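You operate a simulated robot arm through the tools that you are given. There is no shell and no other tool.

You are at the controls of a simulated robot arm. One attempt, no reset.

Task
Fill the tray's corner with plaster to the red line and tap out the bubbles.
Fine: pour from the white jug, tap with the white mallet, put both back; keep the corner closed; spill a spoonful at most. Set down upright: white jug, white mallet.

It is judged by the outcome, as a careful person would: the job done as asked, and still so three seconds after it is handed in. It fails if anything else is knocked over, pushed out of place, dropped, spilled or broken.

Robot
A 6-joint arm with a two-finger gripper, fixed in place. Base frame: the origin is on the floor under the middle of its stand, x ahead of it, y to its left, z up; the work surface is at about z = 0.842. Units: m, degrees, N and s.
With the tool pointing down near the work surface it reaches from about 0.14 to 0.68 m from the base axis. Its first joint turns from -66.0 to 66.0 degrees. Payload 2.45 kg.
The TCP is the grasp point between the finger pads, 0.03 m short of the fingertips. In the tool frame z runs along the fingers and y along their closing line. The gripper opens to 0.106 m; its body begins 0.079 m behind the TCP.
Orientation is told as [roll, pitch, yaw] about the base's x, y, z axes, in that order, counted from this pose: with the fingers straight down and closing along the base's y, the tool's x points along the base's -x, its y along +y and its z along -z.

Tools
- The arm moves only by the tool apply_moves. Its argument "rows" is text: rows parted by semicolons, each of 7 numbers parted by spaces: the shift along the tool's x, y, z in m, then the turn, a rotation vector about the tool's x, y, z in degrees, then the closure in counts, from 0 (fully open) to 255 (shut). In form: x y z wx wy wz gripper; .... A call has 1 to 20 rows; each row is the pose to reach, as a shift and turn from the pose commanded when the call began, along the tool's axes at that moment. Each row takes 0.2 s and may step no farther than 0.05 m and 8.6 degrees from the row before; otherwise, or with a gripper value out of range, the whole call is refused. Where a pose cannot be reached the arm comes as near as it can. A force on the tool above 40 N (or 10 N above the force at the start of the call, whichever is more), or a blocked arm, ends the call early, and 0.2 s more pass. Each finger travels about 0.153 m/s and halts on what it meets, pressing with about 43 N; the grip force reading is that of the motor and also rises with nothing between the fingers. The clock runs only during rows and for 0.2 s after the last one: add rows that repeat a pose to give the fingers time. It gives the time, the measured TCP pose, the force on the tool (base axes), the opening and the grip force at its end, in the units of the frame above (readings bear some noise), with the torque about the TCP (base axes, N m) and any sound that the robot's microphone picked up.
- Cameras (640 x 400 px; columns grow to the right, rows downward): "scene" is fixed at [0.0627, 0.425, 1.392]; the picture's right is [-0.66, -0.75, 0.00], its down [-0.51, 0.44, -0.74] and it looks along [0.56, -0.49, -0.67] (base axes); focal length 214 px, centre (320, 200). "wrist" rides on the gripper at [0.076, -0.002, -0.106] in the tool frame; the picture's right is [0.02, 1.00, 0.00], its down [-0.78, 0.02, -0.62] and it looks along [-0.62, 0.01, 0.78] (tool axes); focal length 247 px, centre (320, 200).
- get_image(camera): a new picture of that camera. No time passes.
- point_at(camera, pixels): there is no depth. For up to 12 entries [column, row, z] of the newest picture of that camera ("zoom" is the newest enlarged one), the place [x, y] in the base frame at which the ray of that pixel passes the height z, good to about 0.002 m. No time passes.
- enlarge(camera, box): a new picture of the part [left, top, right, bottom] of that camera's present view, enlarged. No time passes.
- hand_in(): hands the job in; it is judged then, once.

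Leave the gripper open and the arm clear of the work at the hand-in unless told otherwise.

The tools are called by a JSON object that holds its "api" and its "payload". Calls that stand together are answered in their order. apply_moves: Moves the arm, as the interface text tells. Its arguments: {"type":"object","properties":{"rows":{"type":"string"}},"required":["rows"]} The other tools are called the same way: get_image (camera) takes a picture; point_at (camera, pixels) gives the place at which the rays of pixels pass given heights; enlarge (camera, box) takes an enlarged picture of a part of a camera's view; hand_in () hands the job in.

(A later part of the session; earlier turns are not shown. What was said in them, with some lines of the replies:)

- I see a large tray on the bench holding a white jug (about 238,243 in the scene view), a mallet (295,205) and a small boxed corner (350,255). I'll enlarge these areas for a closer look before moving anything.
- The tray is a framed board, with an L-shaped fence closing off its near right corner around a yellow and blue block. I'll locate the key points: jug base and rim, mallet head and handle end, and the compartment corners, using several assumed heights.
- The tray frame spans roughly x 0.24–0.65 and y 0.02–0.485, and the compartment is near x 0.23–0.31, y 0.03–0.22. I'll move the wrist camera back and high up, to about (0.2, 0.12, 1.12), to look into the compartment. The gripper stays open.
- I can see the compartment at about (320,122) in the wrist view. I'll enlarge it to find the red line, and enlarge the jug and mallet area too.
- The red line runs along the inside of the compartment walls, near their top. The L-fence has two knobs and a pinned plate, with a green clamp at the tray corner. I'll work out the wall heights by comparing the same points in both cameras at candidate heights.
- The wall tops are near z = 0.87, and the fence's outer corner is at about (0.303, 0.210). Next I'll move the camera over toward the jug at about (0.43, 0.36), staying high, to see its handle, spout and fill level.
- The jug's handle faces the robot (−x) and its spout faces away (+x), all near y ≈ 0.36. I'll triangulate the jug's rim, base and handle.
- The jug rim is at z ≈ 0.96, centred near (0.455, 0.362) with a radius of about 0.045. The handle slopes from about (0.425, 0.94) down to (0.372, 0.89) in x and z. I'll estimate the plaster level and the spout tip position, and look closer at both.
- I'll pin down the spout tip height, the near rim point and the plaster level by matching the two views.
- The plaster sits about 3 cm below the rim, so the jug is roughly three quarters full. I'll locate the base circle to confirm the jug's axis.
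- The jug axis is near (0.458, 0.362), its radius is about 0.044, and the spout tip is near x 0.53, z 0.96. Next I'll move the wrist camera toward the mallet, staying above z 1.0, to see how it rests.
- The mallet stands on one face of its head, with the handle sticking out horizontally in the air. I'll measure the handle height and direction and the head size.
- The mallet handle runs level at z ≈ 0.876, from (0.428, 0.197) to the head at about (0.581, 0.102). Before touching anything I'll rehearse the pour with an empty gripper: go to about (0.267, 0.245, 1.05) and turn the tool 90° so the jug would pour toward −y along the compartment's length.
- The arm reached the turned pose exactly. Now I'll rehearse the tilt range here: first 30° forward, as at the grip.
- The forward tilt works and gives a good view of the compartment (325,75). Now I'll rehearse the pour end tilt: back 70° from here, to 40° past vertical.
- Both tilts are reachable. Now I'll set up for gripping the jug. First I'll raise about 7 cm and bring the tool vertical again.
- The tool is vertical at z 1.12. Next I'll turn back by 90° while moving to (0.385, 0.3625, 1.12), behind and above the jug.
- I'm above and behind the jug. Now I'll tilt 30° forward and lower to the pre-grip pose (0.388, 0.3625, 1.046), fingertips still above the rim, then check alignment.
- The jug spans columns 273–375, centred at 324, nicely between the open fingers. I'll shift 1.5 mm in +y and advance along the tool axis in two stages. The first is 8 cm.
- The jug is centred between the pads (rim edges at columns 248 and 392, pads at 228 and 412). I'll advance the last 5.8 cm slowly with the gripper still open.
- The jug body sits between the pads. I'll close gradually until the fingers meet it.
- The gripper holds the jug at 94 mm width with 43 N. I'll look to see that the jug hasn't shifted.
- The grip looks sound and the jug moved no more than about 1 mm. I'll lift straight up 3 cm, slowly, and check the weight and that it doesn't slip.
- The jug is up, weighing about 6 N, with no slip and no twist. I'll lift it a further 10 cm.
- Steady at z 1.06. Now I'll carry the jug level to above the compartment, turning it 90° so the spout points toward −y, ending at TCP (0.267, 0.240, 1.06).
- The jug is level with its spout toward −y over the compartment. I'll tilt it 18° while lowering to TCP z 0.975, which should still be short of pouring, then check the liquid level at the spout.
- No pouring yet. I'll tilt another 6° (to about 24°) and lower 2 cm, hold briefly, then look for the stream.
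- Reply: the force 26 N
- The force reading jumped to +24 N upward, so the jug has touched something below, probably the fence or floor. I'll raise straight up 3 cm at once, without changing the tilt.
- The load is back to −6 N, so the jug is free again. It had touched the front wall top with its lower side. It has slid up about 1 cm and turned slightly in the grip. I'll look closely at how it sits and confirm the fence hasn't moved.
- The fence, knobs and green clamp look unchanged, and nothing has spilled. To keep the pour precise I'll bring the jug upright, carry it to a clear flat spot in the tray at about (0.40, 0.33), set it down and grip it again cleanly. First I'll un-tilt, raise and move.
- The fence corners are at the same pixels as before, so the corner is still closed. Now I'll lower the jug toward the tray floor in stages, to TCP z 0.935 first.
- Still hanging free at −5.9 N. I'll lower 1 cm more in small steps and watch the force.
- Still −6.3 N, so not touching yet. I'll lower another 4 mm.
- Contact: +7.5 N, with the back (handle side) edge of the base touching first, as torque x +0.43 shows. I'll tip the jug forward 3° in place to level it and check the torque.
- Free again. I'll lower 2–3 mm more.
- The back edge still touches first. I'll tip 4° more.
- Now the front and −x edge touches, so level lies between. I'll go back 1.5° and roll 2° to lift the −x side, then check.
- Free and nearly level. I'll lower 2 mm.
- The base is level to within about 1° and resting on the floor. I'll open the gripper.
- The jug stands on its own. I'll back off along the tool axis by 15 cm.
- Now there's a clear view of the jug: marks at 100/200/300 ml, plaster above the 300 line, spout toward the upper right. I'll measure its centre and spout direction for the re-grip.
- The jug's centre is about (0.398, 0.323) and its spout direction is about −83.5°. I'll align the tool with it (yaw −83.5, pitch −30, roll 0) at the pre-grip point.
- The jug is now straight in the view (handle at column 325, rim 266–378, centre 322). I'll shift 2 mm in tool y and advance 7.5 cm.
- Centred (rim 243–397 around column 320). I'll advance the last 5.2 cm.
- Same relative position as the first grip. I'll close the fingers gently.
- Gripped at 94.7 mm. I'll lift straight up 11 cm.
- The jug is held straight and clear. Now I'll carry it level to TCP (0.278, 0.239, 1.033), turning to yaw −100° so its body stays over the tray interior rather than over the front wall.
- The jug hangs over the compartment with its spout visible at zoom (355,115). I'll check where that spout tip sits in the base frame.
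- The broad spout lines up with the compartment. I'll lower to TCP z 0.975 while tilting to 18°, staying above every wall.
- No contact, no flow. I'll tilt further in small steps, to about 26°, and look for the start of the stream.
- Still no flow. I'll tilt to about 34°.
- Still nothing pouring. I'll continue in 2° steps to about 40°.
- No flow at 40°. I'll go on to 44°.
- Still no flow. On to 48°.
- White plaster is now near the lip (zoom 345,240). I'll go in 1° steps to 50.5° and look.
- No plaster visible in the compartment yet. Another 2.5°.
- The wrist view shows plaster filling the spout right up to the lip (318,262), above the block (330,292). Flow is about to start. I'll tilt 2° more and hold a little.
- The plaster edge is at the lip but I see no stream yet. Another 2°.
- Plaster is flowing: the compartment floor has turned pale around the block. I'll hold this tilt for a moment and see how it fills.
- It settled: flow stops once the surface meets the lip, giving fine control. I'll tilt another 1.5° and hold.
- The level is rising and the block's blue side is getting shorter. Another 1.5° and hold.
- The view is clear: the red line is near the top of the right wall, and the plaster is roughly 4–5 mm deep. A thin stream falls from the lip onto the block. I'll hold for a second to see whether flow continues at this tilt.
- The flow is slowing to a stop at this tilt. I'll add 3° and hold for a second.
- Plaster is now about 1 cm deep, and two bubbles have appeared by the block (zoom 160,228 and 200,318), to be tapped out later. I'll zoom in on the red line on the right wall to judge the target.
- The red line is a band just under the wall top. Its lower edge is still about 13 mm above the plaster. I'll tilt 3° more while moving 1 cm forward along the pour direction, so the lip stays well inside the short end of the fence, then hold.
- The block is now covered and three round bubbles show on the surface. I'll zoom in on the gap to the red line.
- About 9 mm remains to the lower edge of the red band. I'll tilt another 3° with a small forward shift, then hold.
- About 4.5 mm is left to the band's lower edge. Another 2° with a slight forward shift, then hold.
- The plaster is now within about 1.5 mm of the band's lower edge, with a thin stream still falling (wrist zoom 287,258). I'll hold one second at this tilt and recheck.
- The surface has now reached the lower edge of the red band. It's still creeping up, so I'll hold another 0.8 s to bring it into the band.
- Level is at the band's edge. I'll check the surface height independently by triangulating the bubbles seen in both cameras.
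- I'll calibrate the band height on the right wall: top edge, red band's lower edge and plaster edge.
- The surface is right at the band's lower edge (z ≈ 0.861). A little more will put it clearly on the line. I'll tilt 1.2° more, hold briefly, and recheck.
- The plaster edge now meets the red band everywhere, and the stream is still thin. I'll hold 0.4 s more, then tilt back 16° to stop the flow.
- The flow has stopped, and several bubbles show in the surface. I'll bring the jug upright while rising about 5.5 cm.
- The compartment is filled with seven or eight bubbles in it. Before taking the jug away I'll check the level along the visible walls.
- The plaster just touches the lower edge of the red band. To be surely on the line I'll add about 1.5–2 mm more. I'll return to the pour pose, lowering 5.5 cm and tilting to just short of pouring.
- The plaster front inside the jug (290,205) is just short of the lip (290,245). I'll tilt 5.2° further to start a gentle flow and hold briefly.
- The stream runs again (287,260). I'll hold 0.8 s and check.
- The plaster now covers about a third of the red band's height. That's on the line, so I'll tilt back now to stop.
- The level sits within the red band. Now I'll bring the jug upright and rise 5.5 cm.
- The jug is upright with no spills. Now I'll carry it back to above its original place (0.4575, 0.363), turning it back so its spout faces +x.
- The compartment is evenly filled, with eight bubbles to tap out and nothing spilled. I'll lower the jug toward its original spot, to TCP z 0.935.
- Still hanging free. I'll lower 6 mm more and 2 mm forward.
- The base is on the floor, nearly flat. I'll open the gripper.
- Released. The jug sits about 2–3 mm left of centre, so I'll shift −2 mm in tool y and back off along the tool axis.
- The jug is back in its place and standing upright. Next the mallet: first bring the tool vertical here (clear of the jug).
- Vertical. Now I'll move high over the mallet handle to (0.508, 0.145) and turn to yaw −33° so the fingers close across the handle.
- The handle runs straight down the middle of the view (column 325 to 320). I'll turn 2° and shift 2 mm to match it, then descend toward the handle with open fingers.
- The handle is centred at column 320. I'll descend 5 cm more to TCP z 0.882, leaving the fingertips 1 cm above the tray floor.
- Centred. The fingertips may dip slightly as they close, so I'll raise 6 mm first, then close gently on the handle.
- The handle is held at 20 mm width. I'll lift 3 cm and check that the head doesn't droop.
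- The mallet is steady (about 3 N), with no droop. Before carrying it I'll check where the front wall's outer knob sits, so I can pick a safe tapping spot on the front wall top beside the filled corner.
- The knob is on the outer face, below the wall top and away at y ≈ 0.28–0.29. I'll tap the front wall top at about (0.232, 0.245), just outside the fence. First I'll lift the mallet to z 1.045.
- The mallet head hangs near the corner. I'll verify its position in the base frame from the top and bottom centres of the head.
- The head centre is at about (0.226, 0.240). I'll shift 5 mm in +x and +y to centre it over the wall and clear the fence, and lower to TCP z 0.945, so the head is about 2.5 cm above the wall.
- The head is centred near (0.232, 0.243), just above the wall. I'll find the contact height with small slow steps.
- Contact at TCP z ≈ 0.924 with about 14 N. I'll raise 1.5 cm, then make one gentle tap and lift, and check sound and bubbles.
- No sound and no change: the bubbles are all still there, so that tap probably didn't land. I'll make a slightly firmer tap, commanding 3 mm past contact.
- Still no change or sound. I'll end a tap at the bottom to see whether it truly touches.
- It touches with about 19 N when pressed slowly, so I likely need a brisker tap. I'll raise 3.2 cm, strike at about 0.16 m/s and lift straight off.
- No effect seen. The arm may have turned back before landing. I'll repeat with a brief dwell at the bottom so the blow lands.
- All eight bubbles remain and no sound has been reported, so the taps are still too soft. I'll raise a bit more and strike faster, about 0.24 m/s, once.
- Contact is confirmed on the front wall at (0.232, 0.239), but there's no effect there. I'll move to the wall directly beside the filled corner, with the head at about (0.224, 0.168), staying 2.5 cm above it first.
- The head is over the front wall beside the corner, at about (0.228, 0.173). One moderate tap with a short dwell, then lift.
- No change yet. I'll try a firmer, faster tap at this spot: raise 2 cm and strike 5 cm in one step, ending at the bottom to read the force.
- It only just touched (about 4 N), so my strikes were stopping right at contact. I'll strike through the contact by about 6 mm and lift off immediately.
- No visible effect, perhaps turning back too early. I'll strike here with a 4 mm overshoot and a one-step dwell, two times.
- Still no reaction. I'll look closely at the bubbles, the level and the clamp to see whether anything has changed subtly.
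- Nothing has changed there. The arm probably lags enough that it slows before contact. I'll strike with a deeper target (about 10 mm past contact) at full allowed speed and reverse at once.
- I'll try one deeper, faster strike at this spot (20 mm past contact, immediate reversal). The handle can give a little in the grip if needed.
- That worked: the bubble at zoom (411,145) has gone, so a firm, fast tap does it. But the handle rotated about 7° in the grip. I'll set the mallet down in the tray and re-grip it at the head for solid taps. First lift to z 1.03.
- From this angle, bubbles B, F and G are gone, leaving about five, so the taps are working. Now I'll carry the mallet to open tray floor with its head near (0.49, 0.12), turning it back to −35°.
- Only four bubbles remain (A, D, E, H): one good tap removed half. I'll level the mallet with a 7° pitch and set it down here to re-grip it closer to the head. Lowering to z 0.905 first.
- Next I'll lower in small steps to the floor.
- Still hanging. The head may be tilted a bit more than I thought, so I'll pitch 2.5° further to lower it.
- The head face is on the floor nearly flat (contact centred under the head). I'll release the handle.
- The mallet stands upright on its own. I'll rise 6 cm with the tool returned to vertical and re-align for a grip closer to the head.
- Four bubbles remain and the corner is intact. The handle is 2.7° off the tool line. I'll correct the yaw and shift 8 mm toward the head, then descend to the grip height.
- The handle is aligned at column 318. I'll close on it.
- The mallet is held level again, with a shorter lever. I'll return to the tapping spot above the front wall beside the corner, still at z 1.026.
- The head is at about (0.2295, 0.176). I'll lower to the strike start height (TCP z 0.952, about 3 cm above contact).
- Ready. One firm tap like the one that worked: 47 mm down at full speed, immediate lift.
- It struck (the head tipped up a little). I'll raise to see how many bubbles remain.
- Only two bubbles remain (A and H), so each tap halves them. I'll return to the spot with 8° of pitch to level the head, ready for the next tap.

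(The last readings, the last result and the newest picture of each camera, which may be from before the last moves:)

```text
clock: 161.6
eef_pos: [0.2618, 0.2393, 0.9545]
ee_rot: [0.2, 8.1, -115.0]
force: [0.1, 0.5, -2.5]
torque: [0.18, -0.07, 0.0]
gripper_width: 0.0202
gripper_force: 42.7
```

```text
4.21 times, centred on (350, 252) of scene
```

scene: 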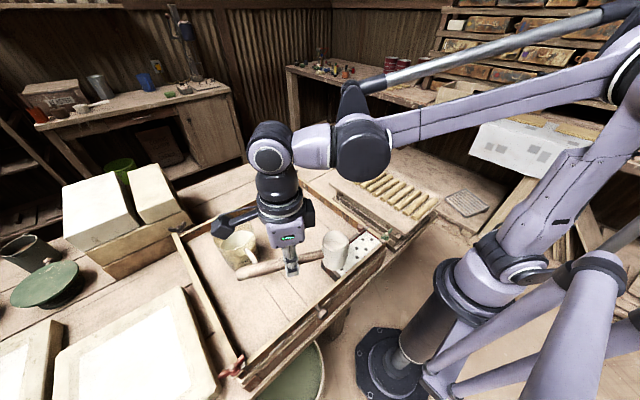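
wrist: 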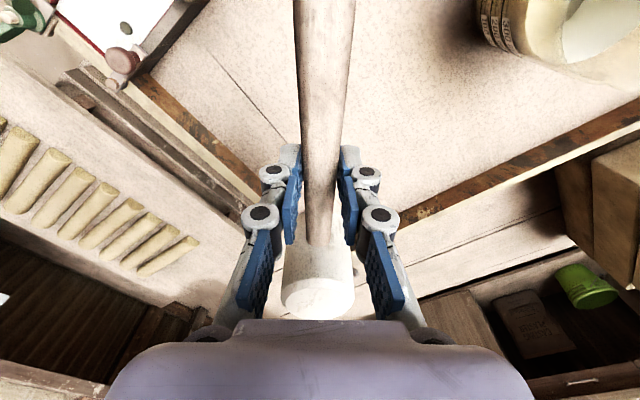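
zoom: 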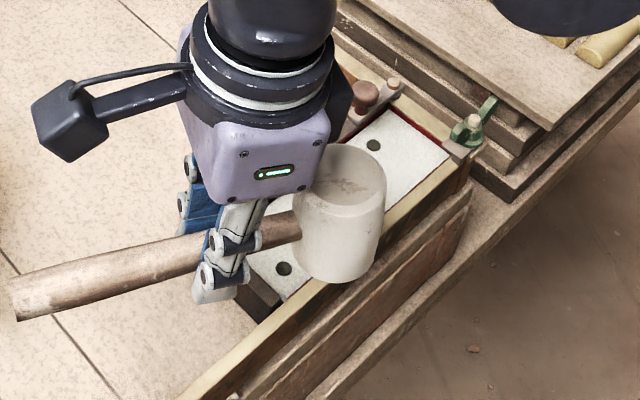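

The head is level again. Third tap: same speed, straight down, immediate lift.

{"api": "apply_moves", "payload": {"rows": "0 0 0 0 0 0 240; -.0065 0 .0465 0 0 0 240; 0 0 0 0 0 0 240; 0 0 0 0 0 0 240; .008 0 -.03 0 0 0 240; .026 0 -.06 0 0 0 240; .045 0 -.09 0 0 0 240; .045 0 -.09 0 0 0 240"}}

{"api": "enlarge", "payload": {"camera": "scene", "box": [290, 205, 410, 300]}}

```text
clock: 163.4
eef_pos: [0.2699, 0.2685, 1.0485]
ee_rot: [0.1, 8.1, -115.0]
force: [-0.9, -0.4, -3.5]
torque: [0.19, -0.1, 0.0]
gripper_width: 0.0199
gripper_force: 43.0
```

```text
4.21 times, centred on (350, 252) of scene
```

zoom: 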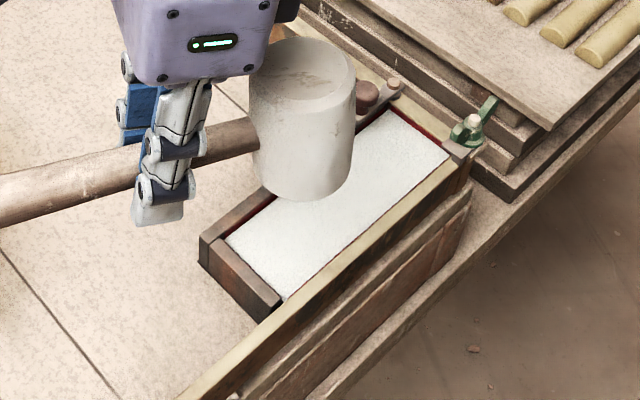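

All bubbles appear to be gone. Now I'll carry the mallet back toward its original place (head near (0.579, 0.099), yaw −35°), still high.

{"api": "apply_moves", "payload": {"rows": "-.0003 .0085 0 .34 0 -2.4 240; -.0011 .0283 -.0002 1.13 0 -7.9 240; -.0021 .0537 -.0003 2.15 0 -15 240; -.0031 .0792 -.0004 3.16 0 -22.2 240; -.004 .1046 -.0006 4.18 0 -29.3 240; -.005 .1301 -.0007 5.2 0 -36.4 240; -.006 .1555 -.0009 6.2 0 -43.6 240; -.007 .181 -.001 7.2 0 -50.7 240; -.008 .2064 -.0012 8.25 0 -57.8 240; -.0089 .2319 -.0013 9.27 0 -64.9 240; -.0098 .2545 -.0014 10.2 0 -71.3 240; -.0105 .2715 -.0015 10.85 0 -76 240; -.0109 .2828 -.0016 11.3 0 -79.2 240; -.0109 .2828 -.0016 11.3 0 -79.2 240"}}

{"api": "get_image", "payload": {"camera": "scene"}}

{"api": "enlarge", "payload": {"camera": "scene", "box": [310, 210, 410, 290]}}

{"api": "get_image", "payload": {"camera": "wrist"}}

```text
clock: 166.4
eef_pos: [0.5246, 0.1377, 1.049]
ee_rot: [0.0, 8.1, -34.9]
force: [-0.3, 0.5, -3.3]
torque: [0.12, 0.21, 0.02]
gripper_width: 0.0202
gripper_force: 43.4
```

```text
taken
```

scene: 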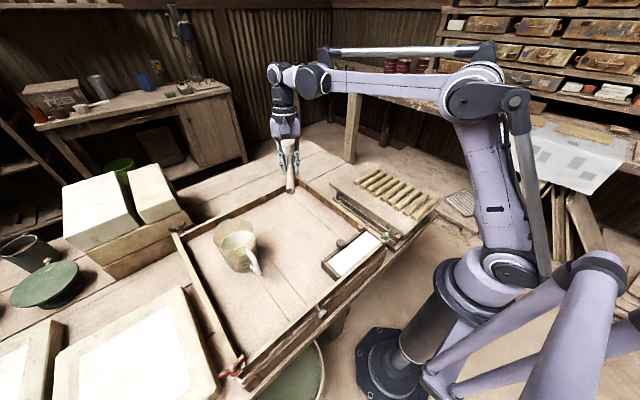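

```text
5.00 times, centred on (360, 250) of scene
```

zoom: 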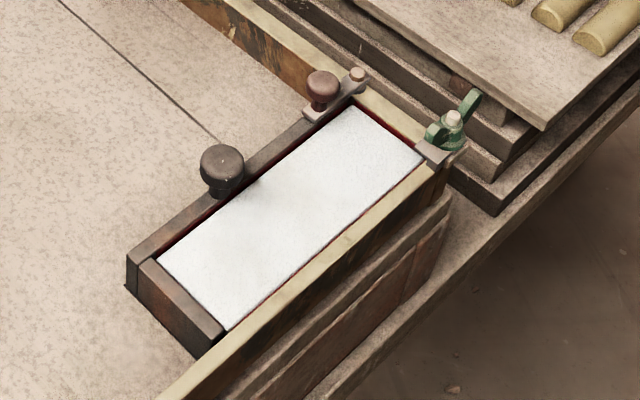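

```text
taken
```

wrist: 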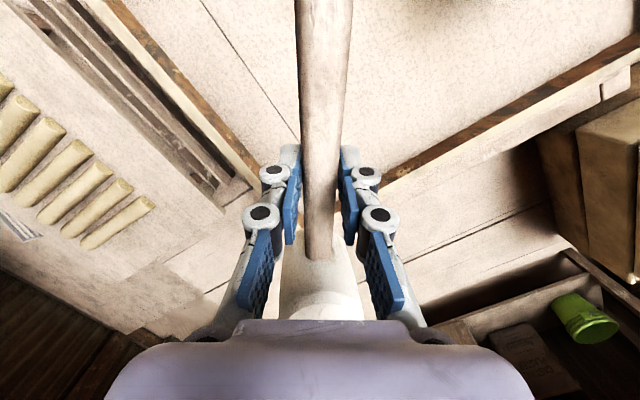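

The surface is smooth with no bubbles, and the corner is intact. Now I'll set the mallet down: pitch 3.5° more to level the head and lower to z 0.905.

{"api": "apply_moves", "payload": {"rows": "-.0035 0 .0248 0 1.2 0 240; -.0071 0 .0495 0 2.4 0 240; -.0106 0 .0743 0 3.5 0 240; -.0141 0 .099 0 3.5 0 240; -.0176 0 .1238 0 3.5 0 240; -.0203 0 .1426 0 3.5 0 240; -.0203 0 .1426 0 3.5 0 240"}}

{"api": "enlarge", "payload": {"camera": "scene", "box": [250, 150, 350, 240]}}

{"api": "get_image", "payload": {"camera": "wrist"}}

```text
clock: 168.0
eef_pos: [0.5258, 0.1383, 0.9046]
ee_rot: [0.0, 11.5, -35.0]
force: [0.0, 0.5, -3.3]
torque: [0.13, 0.19, 0.02]
gripper_width: 0.0201
gripper_force: 43.4
```

```text
4.44 times, centred on (300, 195) of scene
```

zoom: 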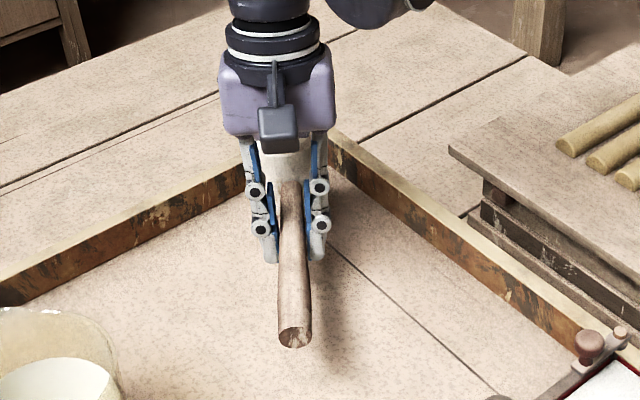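

```text
taken
```

wrist: 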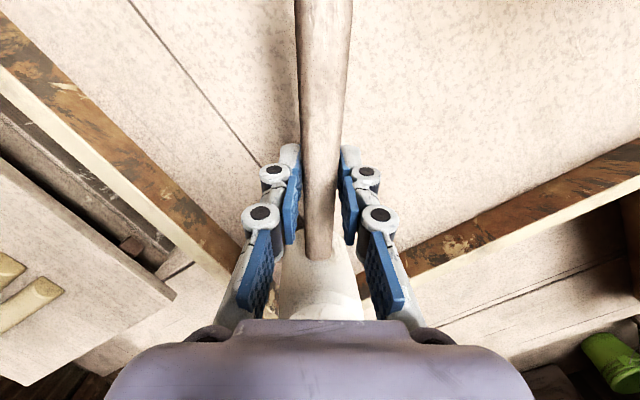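

I'll lower in small steps toward the floor.

{"api": "apply_moves", "payload": {"rows": "-.0006 0 .0029 0 0 0 240; -.0012 0 .0059 0 0 0 240; -.0016 0 .0078 0 0 0 240; -.0016 0 .0078 0 0 0 240"}}

```text
clock: 169.0
eef_pos: [0.5241, 0.1379, 0.8963]
ee_rot: [0.1, 11.4, -35.0]
force: [-0.6, 0.3, -2.6]
torque: [0.12, 0.17, 0.02]
gripper_width: 0.0199
gripper_force: 42.8
```

{"api": "apply_moves", "payload": {"rows": "-.0004 0 .002 0 0 0 240; -.0008 0 .0039 0 0 0 240; -.0008 0 .0039 0 0 0 240"}}

```text
clock: 169.8
eef_pos: [0.5241, 0.14, 0.8912]
ee_rot: [0.0, 11.7, -34.9]
force: [0.0, -0.4, -4.0]
torque: [0.13, 0.17, 0.0]
gripper_width: 0.0203
gripper_force: 43.6
```

Still hanging, so the head needs a little more pitch. I'll add 2.5° and lower 1 mm.

{"api": "apply_moves", "payload": {"rows": "0 0 0 0 1.2 0 240; -.0002 0 .001 0 2.5 0 240; -.0002 0 .001 0 2.5 0 240"}}

```text
clock: 170.6
eef_pos: [0.5242, 0.1403, 0.8905]
ee_rot: [0.0, 14.0, -35.0]
force: [1.1, -1.1, 7.8]
torque: [-0.25, -0.68, -0.02]
gripper_width: 0.0203
gripper_force: 42.1
```

Contact is centred under the head, so it's flat on the floor. I'll release the handle.

{"api": "apply_moves", "payload": {"rows": "0 0 0 0 0 0 215; 0 0 0 0 0 0 190; 0 0 0 0 0 0 150; 0 0 0 0 0 0 90; 0 0 0 0 0 0 30; 0 0 0 0 0 0 0; 0 0 0 0 0 0 0"}}

{"api": "get_image", "payload": {"camera": "wrist"}}

{"api": "enlarge", "payload": {"camera": "scene", "box": [250, 150, 350, 240]}}

```text
clock: 172.2
eef_pos: [0.5238, 0.1391, 0.8917]
ee_rot: [-0.1, 14.2, -35.0]
force: [-0.5, -0.2, -0.6]
torque: [-0.01, 0.04, 0.03]
gripper_width: 0.106
gripper_force: 0.0
```

```text
taken
```

wrist: 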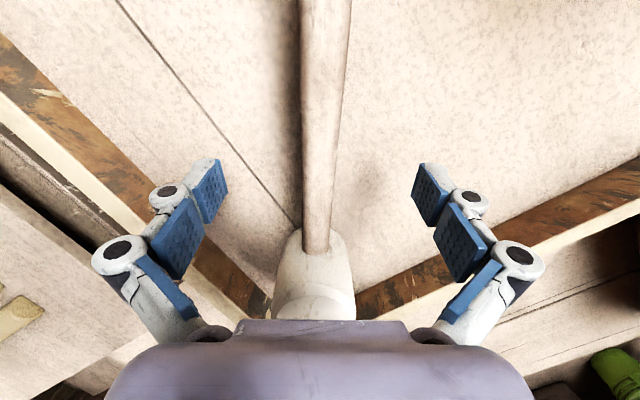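

```text
4.44 times, centred on (300, 195) of scene
```

zoom: 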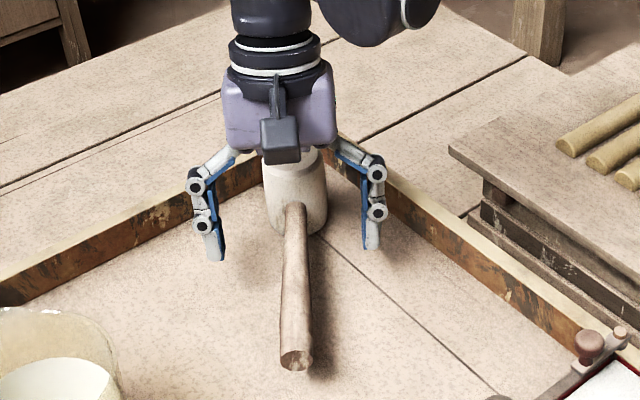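

The mallet stands upright in its place. I'll raise straight up, then return the tool to vertical and rise further.

{"api": "apply_moves", "payload": {"rows": ".0048 0 -.0194 0 0 0 0; .0109 0 -.0437 0 0 0 0; .0169 0 -.0679 0 -4 0 0; .023 0 -.0922 0 -9 0 0; .0303 0 -.1213 0 -14 0 0; .0303 0 -.1213 0 -14 0 0"}}

{"api": "enlarge", "payload": {"camera": "scene", "box": [250, 150, 350, 240]}}

{"api": "get_image", "payload": {"camera": "wrist"}}

```text
clock: 173.6
eef_pos: [0.5228, 0.1414, 1.0182]
ee_rot: [0.1, 0.0, -35.0]
force: [0.4, -0.2, 0.5]
torque: [-0.04, -0.02, 0.04]
gripper_width: 0.106
gripper_force: 0.0
```

```text
4.44 times, centred on (300, 195) of scene
```

zoom: 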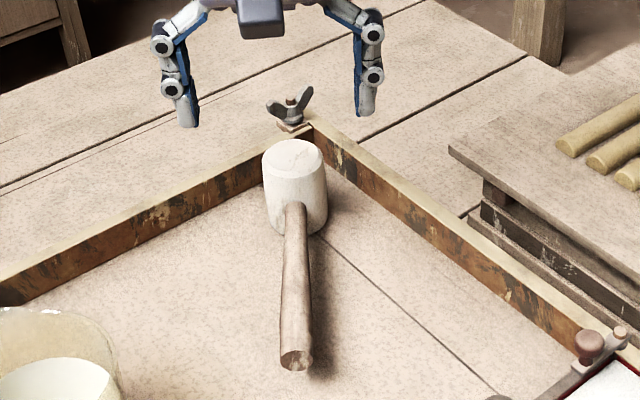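

```text
taken
```

wrist: 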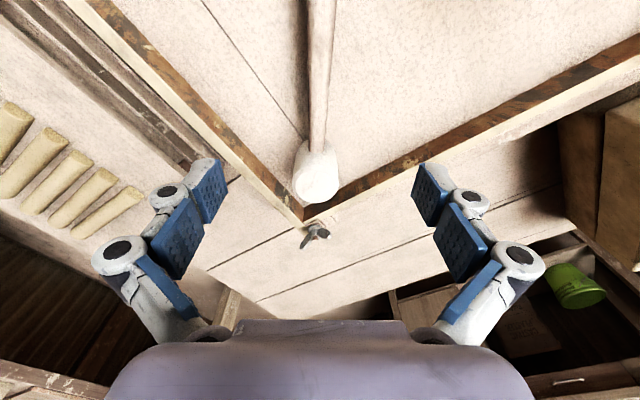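

The mallet stands as it did at the start, within a few millimetres. I'll retreat the arm high and back to about its starting pose, clear of the work.

{"api": "apply_moves", "payload": {"rows": "0 0 -.04 0 0 0 0; 0 0 -.08 0 0 0 0; 0 0 -.12 0 0 -4 0; .013 -.034 -.15 0 0 -11 0; .03 -.067 -.16 0 0 -18 0; .045 -.1 -.16 0 0 -25 0; .057 -.135 -.16 0 0 -31 0; .0655 -.168 -.16 0 0 -35 0; .0655 -.168 -.16 0 0 -35 0"}}

{"api": "get_image", "payload": {"camera": "scene"}}

{"api": "enlarge", "payload": {"camera": "scene", "box": [160, 150, 320, 300]}}

{"api": "enlarge", "payload": {"camera": "scene", "box": [310, 210, 410, 290]}}

{"api": "enlarge", "payload": {"camera": "scene", "box": [354, 224, 390, 246]}}

{"api": "get_image", "payload": {"camera": "wrist"}}

```text
clock: 175.6
eef_pos: [0.3742, 0.0365, 1.1751]
ee_rot: [0.0, 0.1, 0.1]
force: [0.5, 0.3, -0.6]
torque: [0.02, -0.01, 0.0]
gripper_width: 0.1059
gripper_force: 0.1
```

```text
taken
```

scene: 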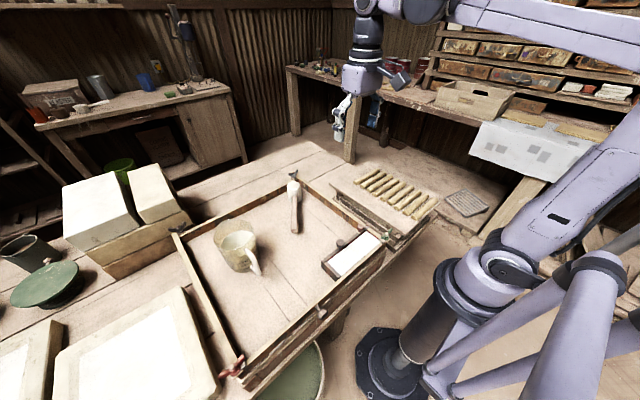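

```text
2.67 times, centred on (240, 225) of scene
```

zoom: 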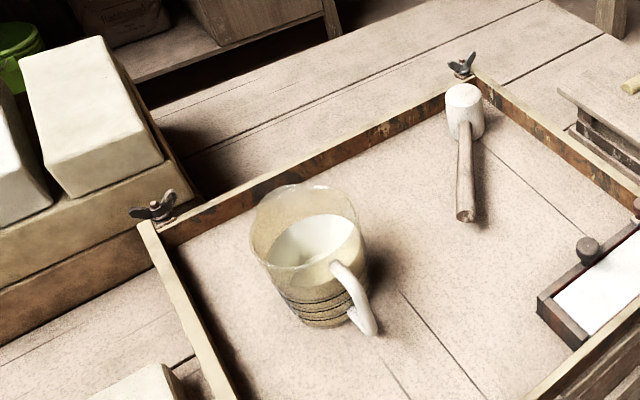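

```text
5.00 times, centred on (360, 250) of scene
```

zoom: 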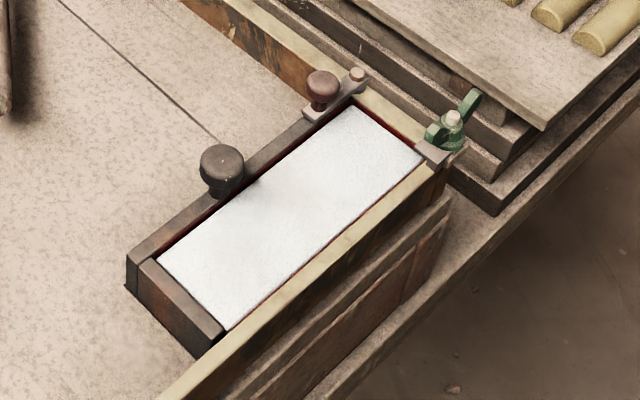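

```text
16.00 times, centred on (372, 235) of scene
```

zoom: 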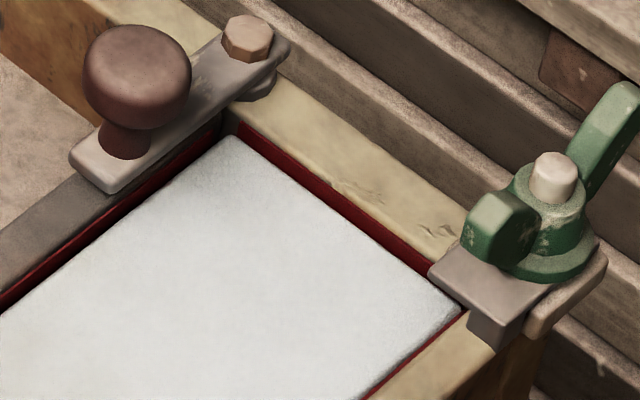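

```text
taken
```

wrist: 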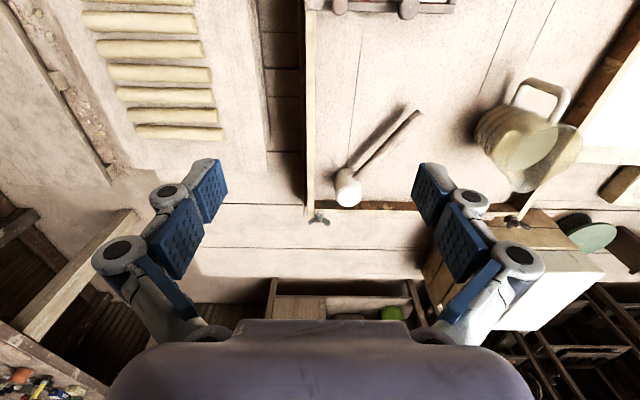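

Final check:
- **Corner:** filled smoothly to the red band with no bubbles. The fence, knobs and green clamp are unmoved.
- **Jug and mallet:** both upright in their original places, and the tray floor is clean.
- **Arm:** retreated high with the gripper open.

I'm handing in.

{"api": "hand_in", "payload": {}}

```text
The job is handed in.
```

The tray's corner is filled with plaster to the red line. The surface sits in the lower part of the red band. The bubbles are tapped out: all eight were gone after three firm taps. I handed the job in and haven't seen how it was judged.

- **Corner:** the fence, its knobs and the green clamp look the same as before the pour, so the corner stayed closed. I saw no plaster outside it.
- **Jug and mallet:** both are upright within about half a centimetre of where they started.
- **Jug contact:** before any pouring, the jug touched the top of the front wall with about 30 N and slipped in the grip. I set it down in the tray, gripped it again and carried on; nothing spilled.
- **Mallet taps:** I tapped the top of the front wall beside the corner. The first taps were too soft to clear any bubbles, and the handle turned a few degrees in the grip when I hit harder. I set the mallet down and gripped it closer to the head before the last two taps.
- **Arm:** it is raised clear of the work with the gripper open.
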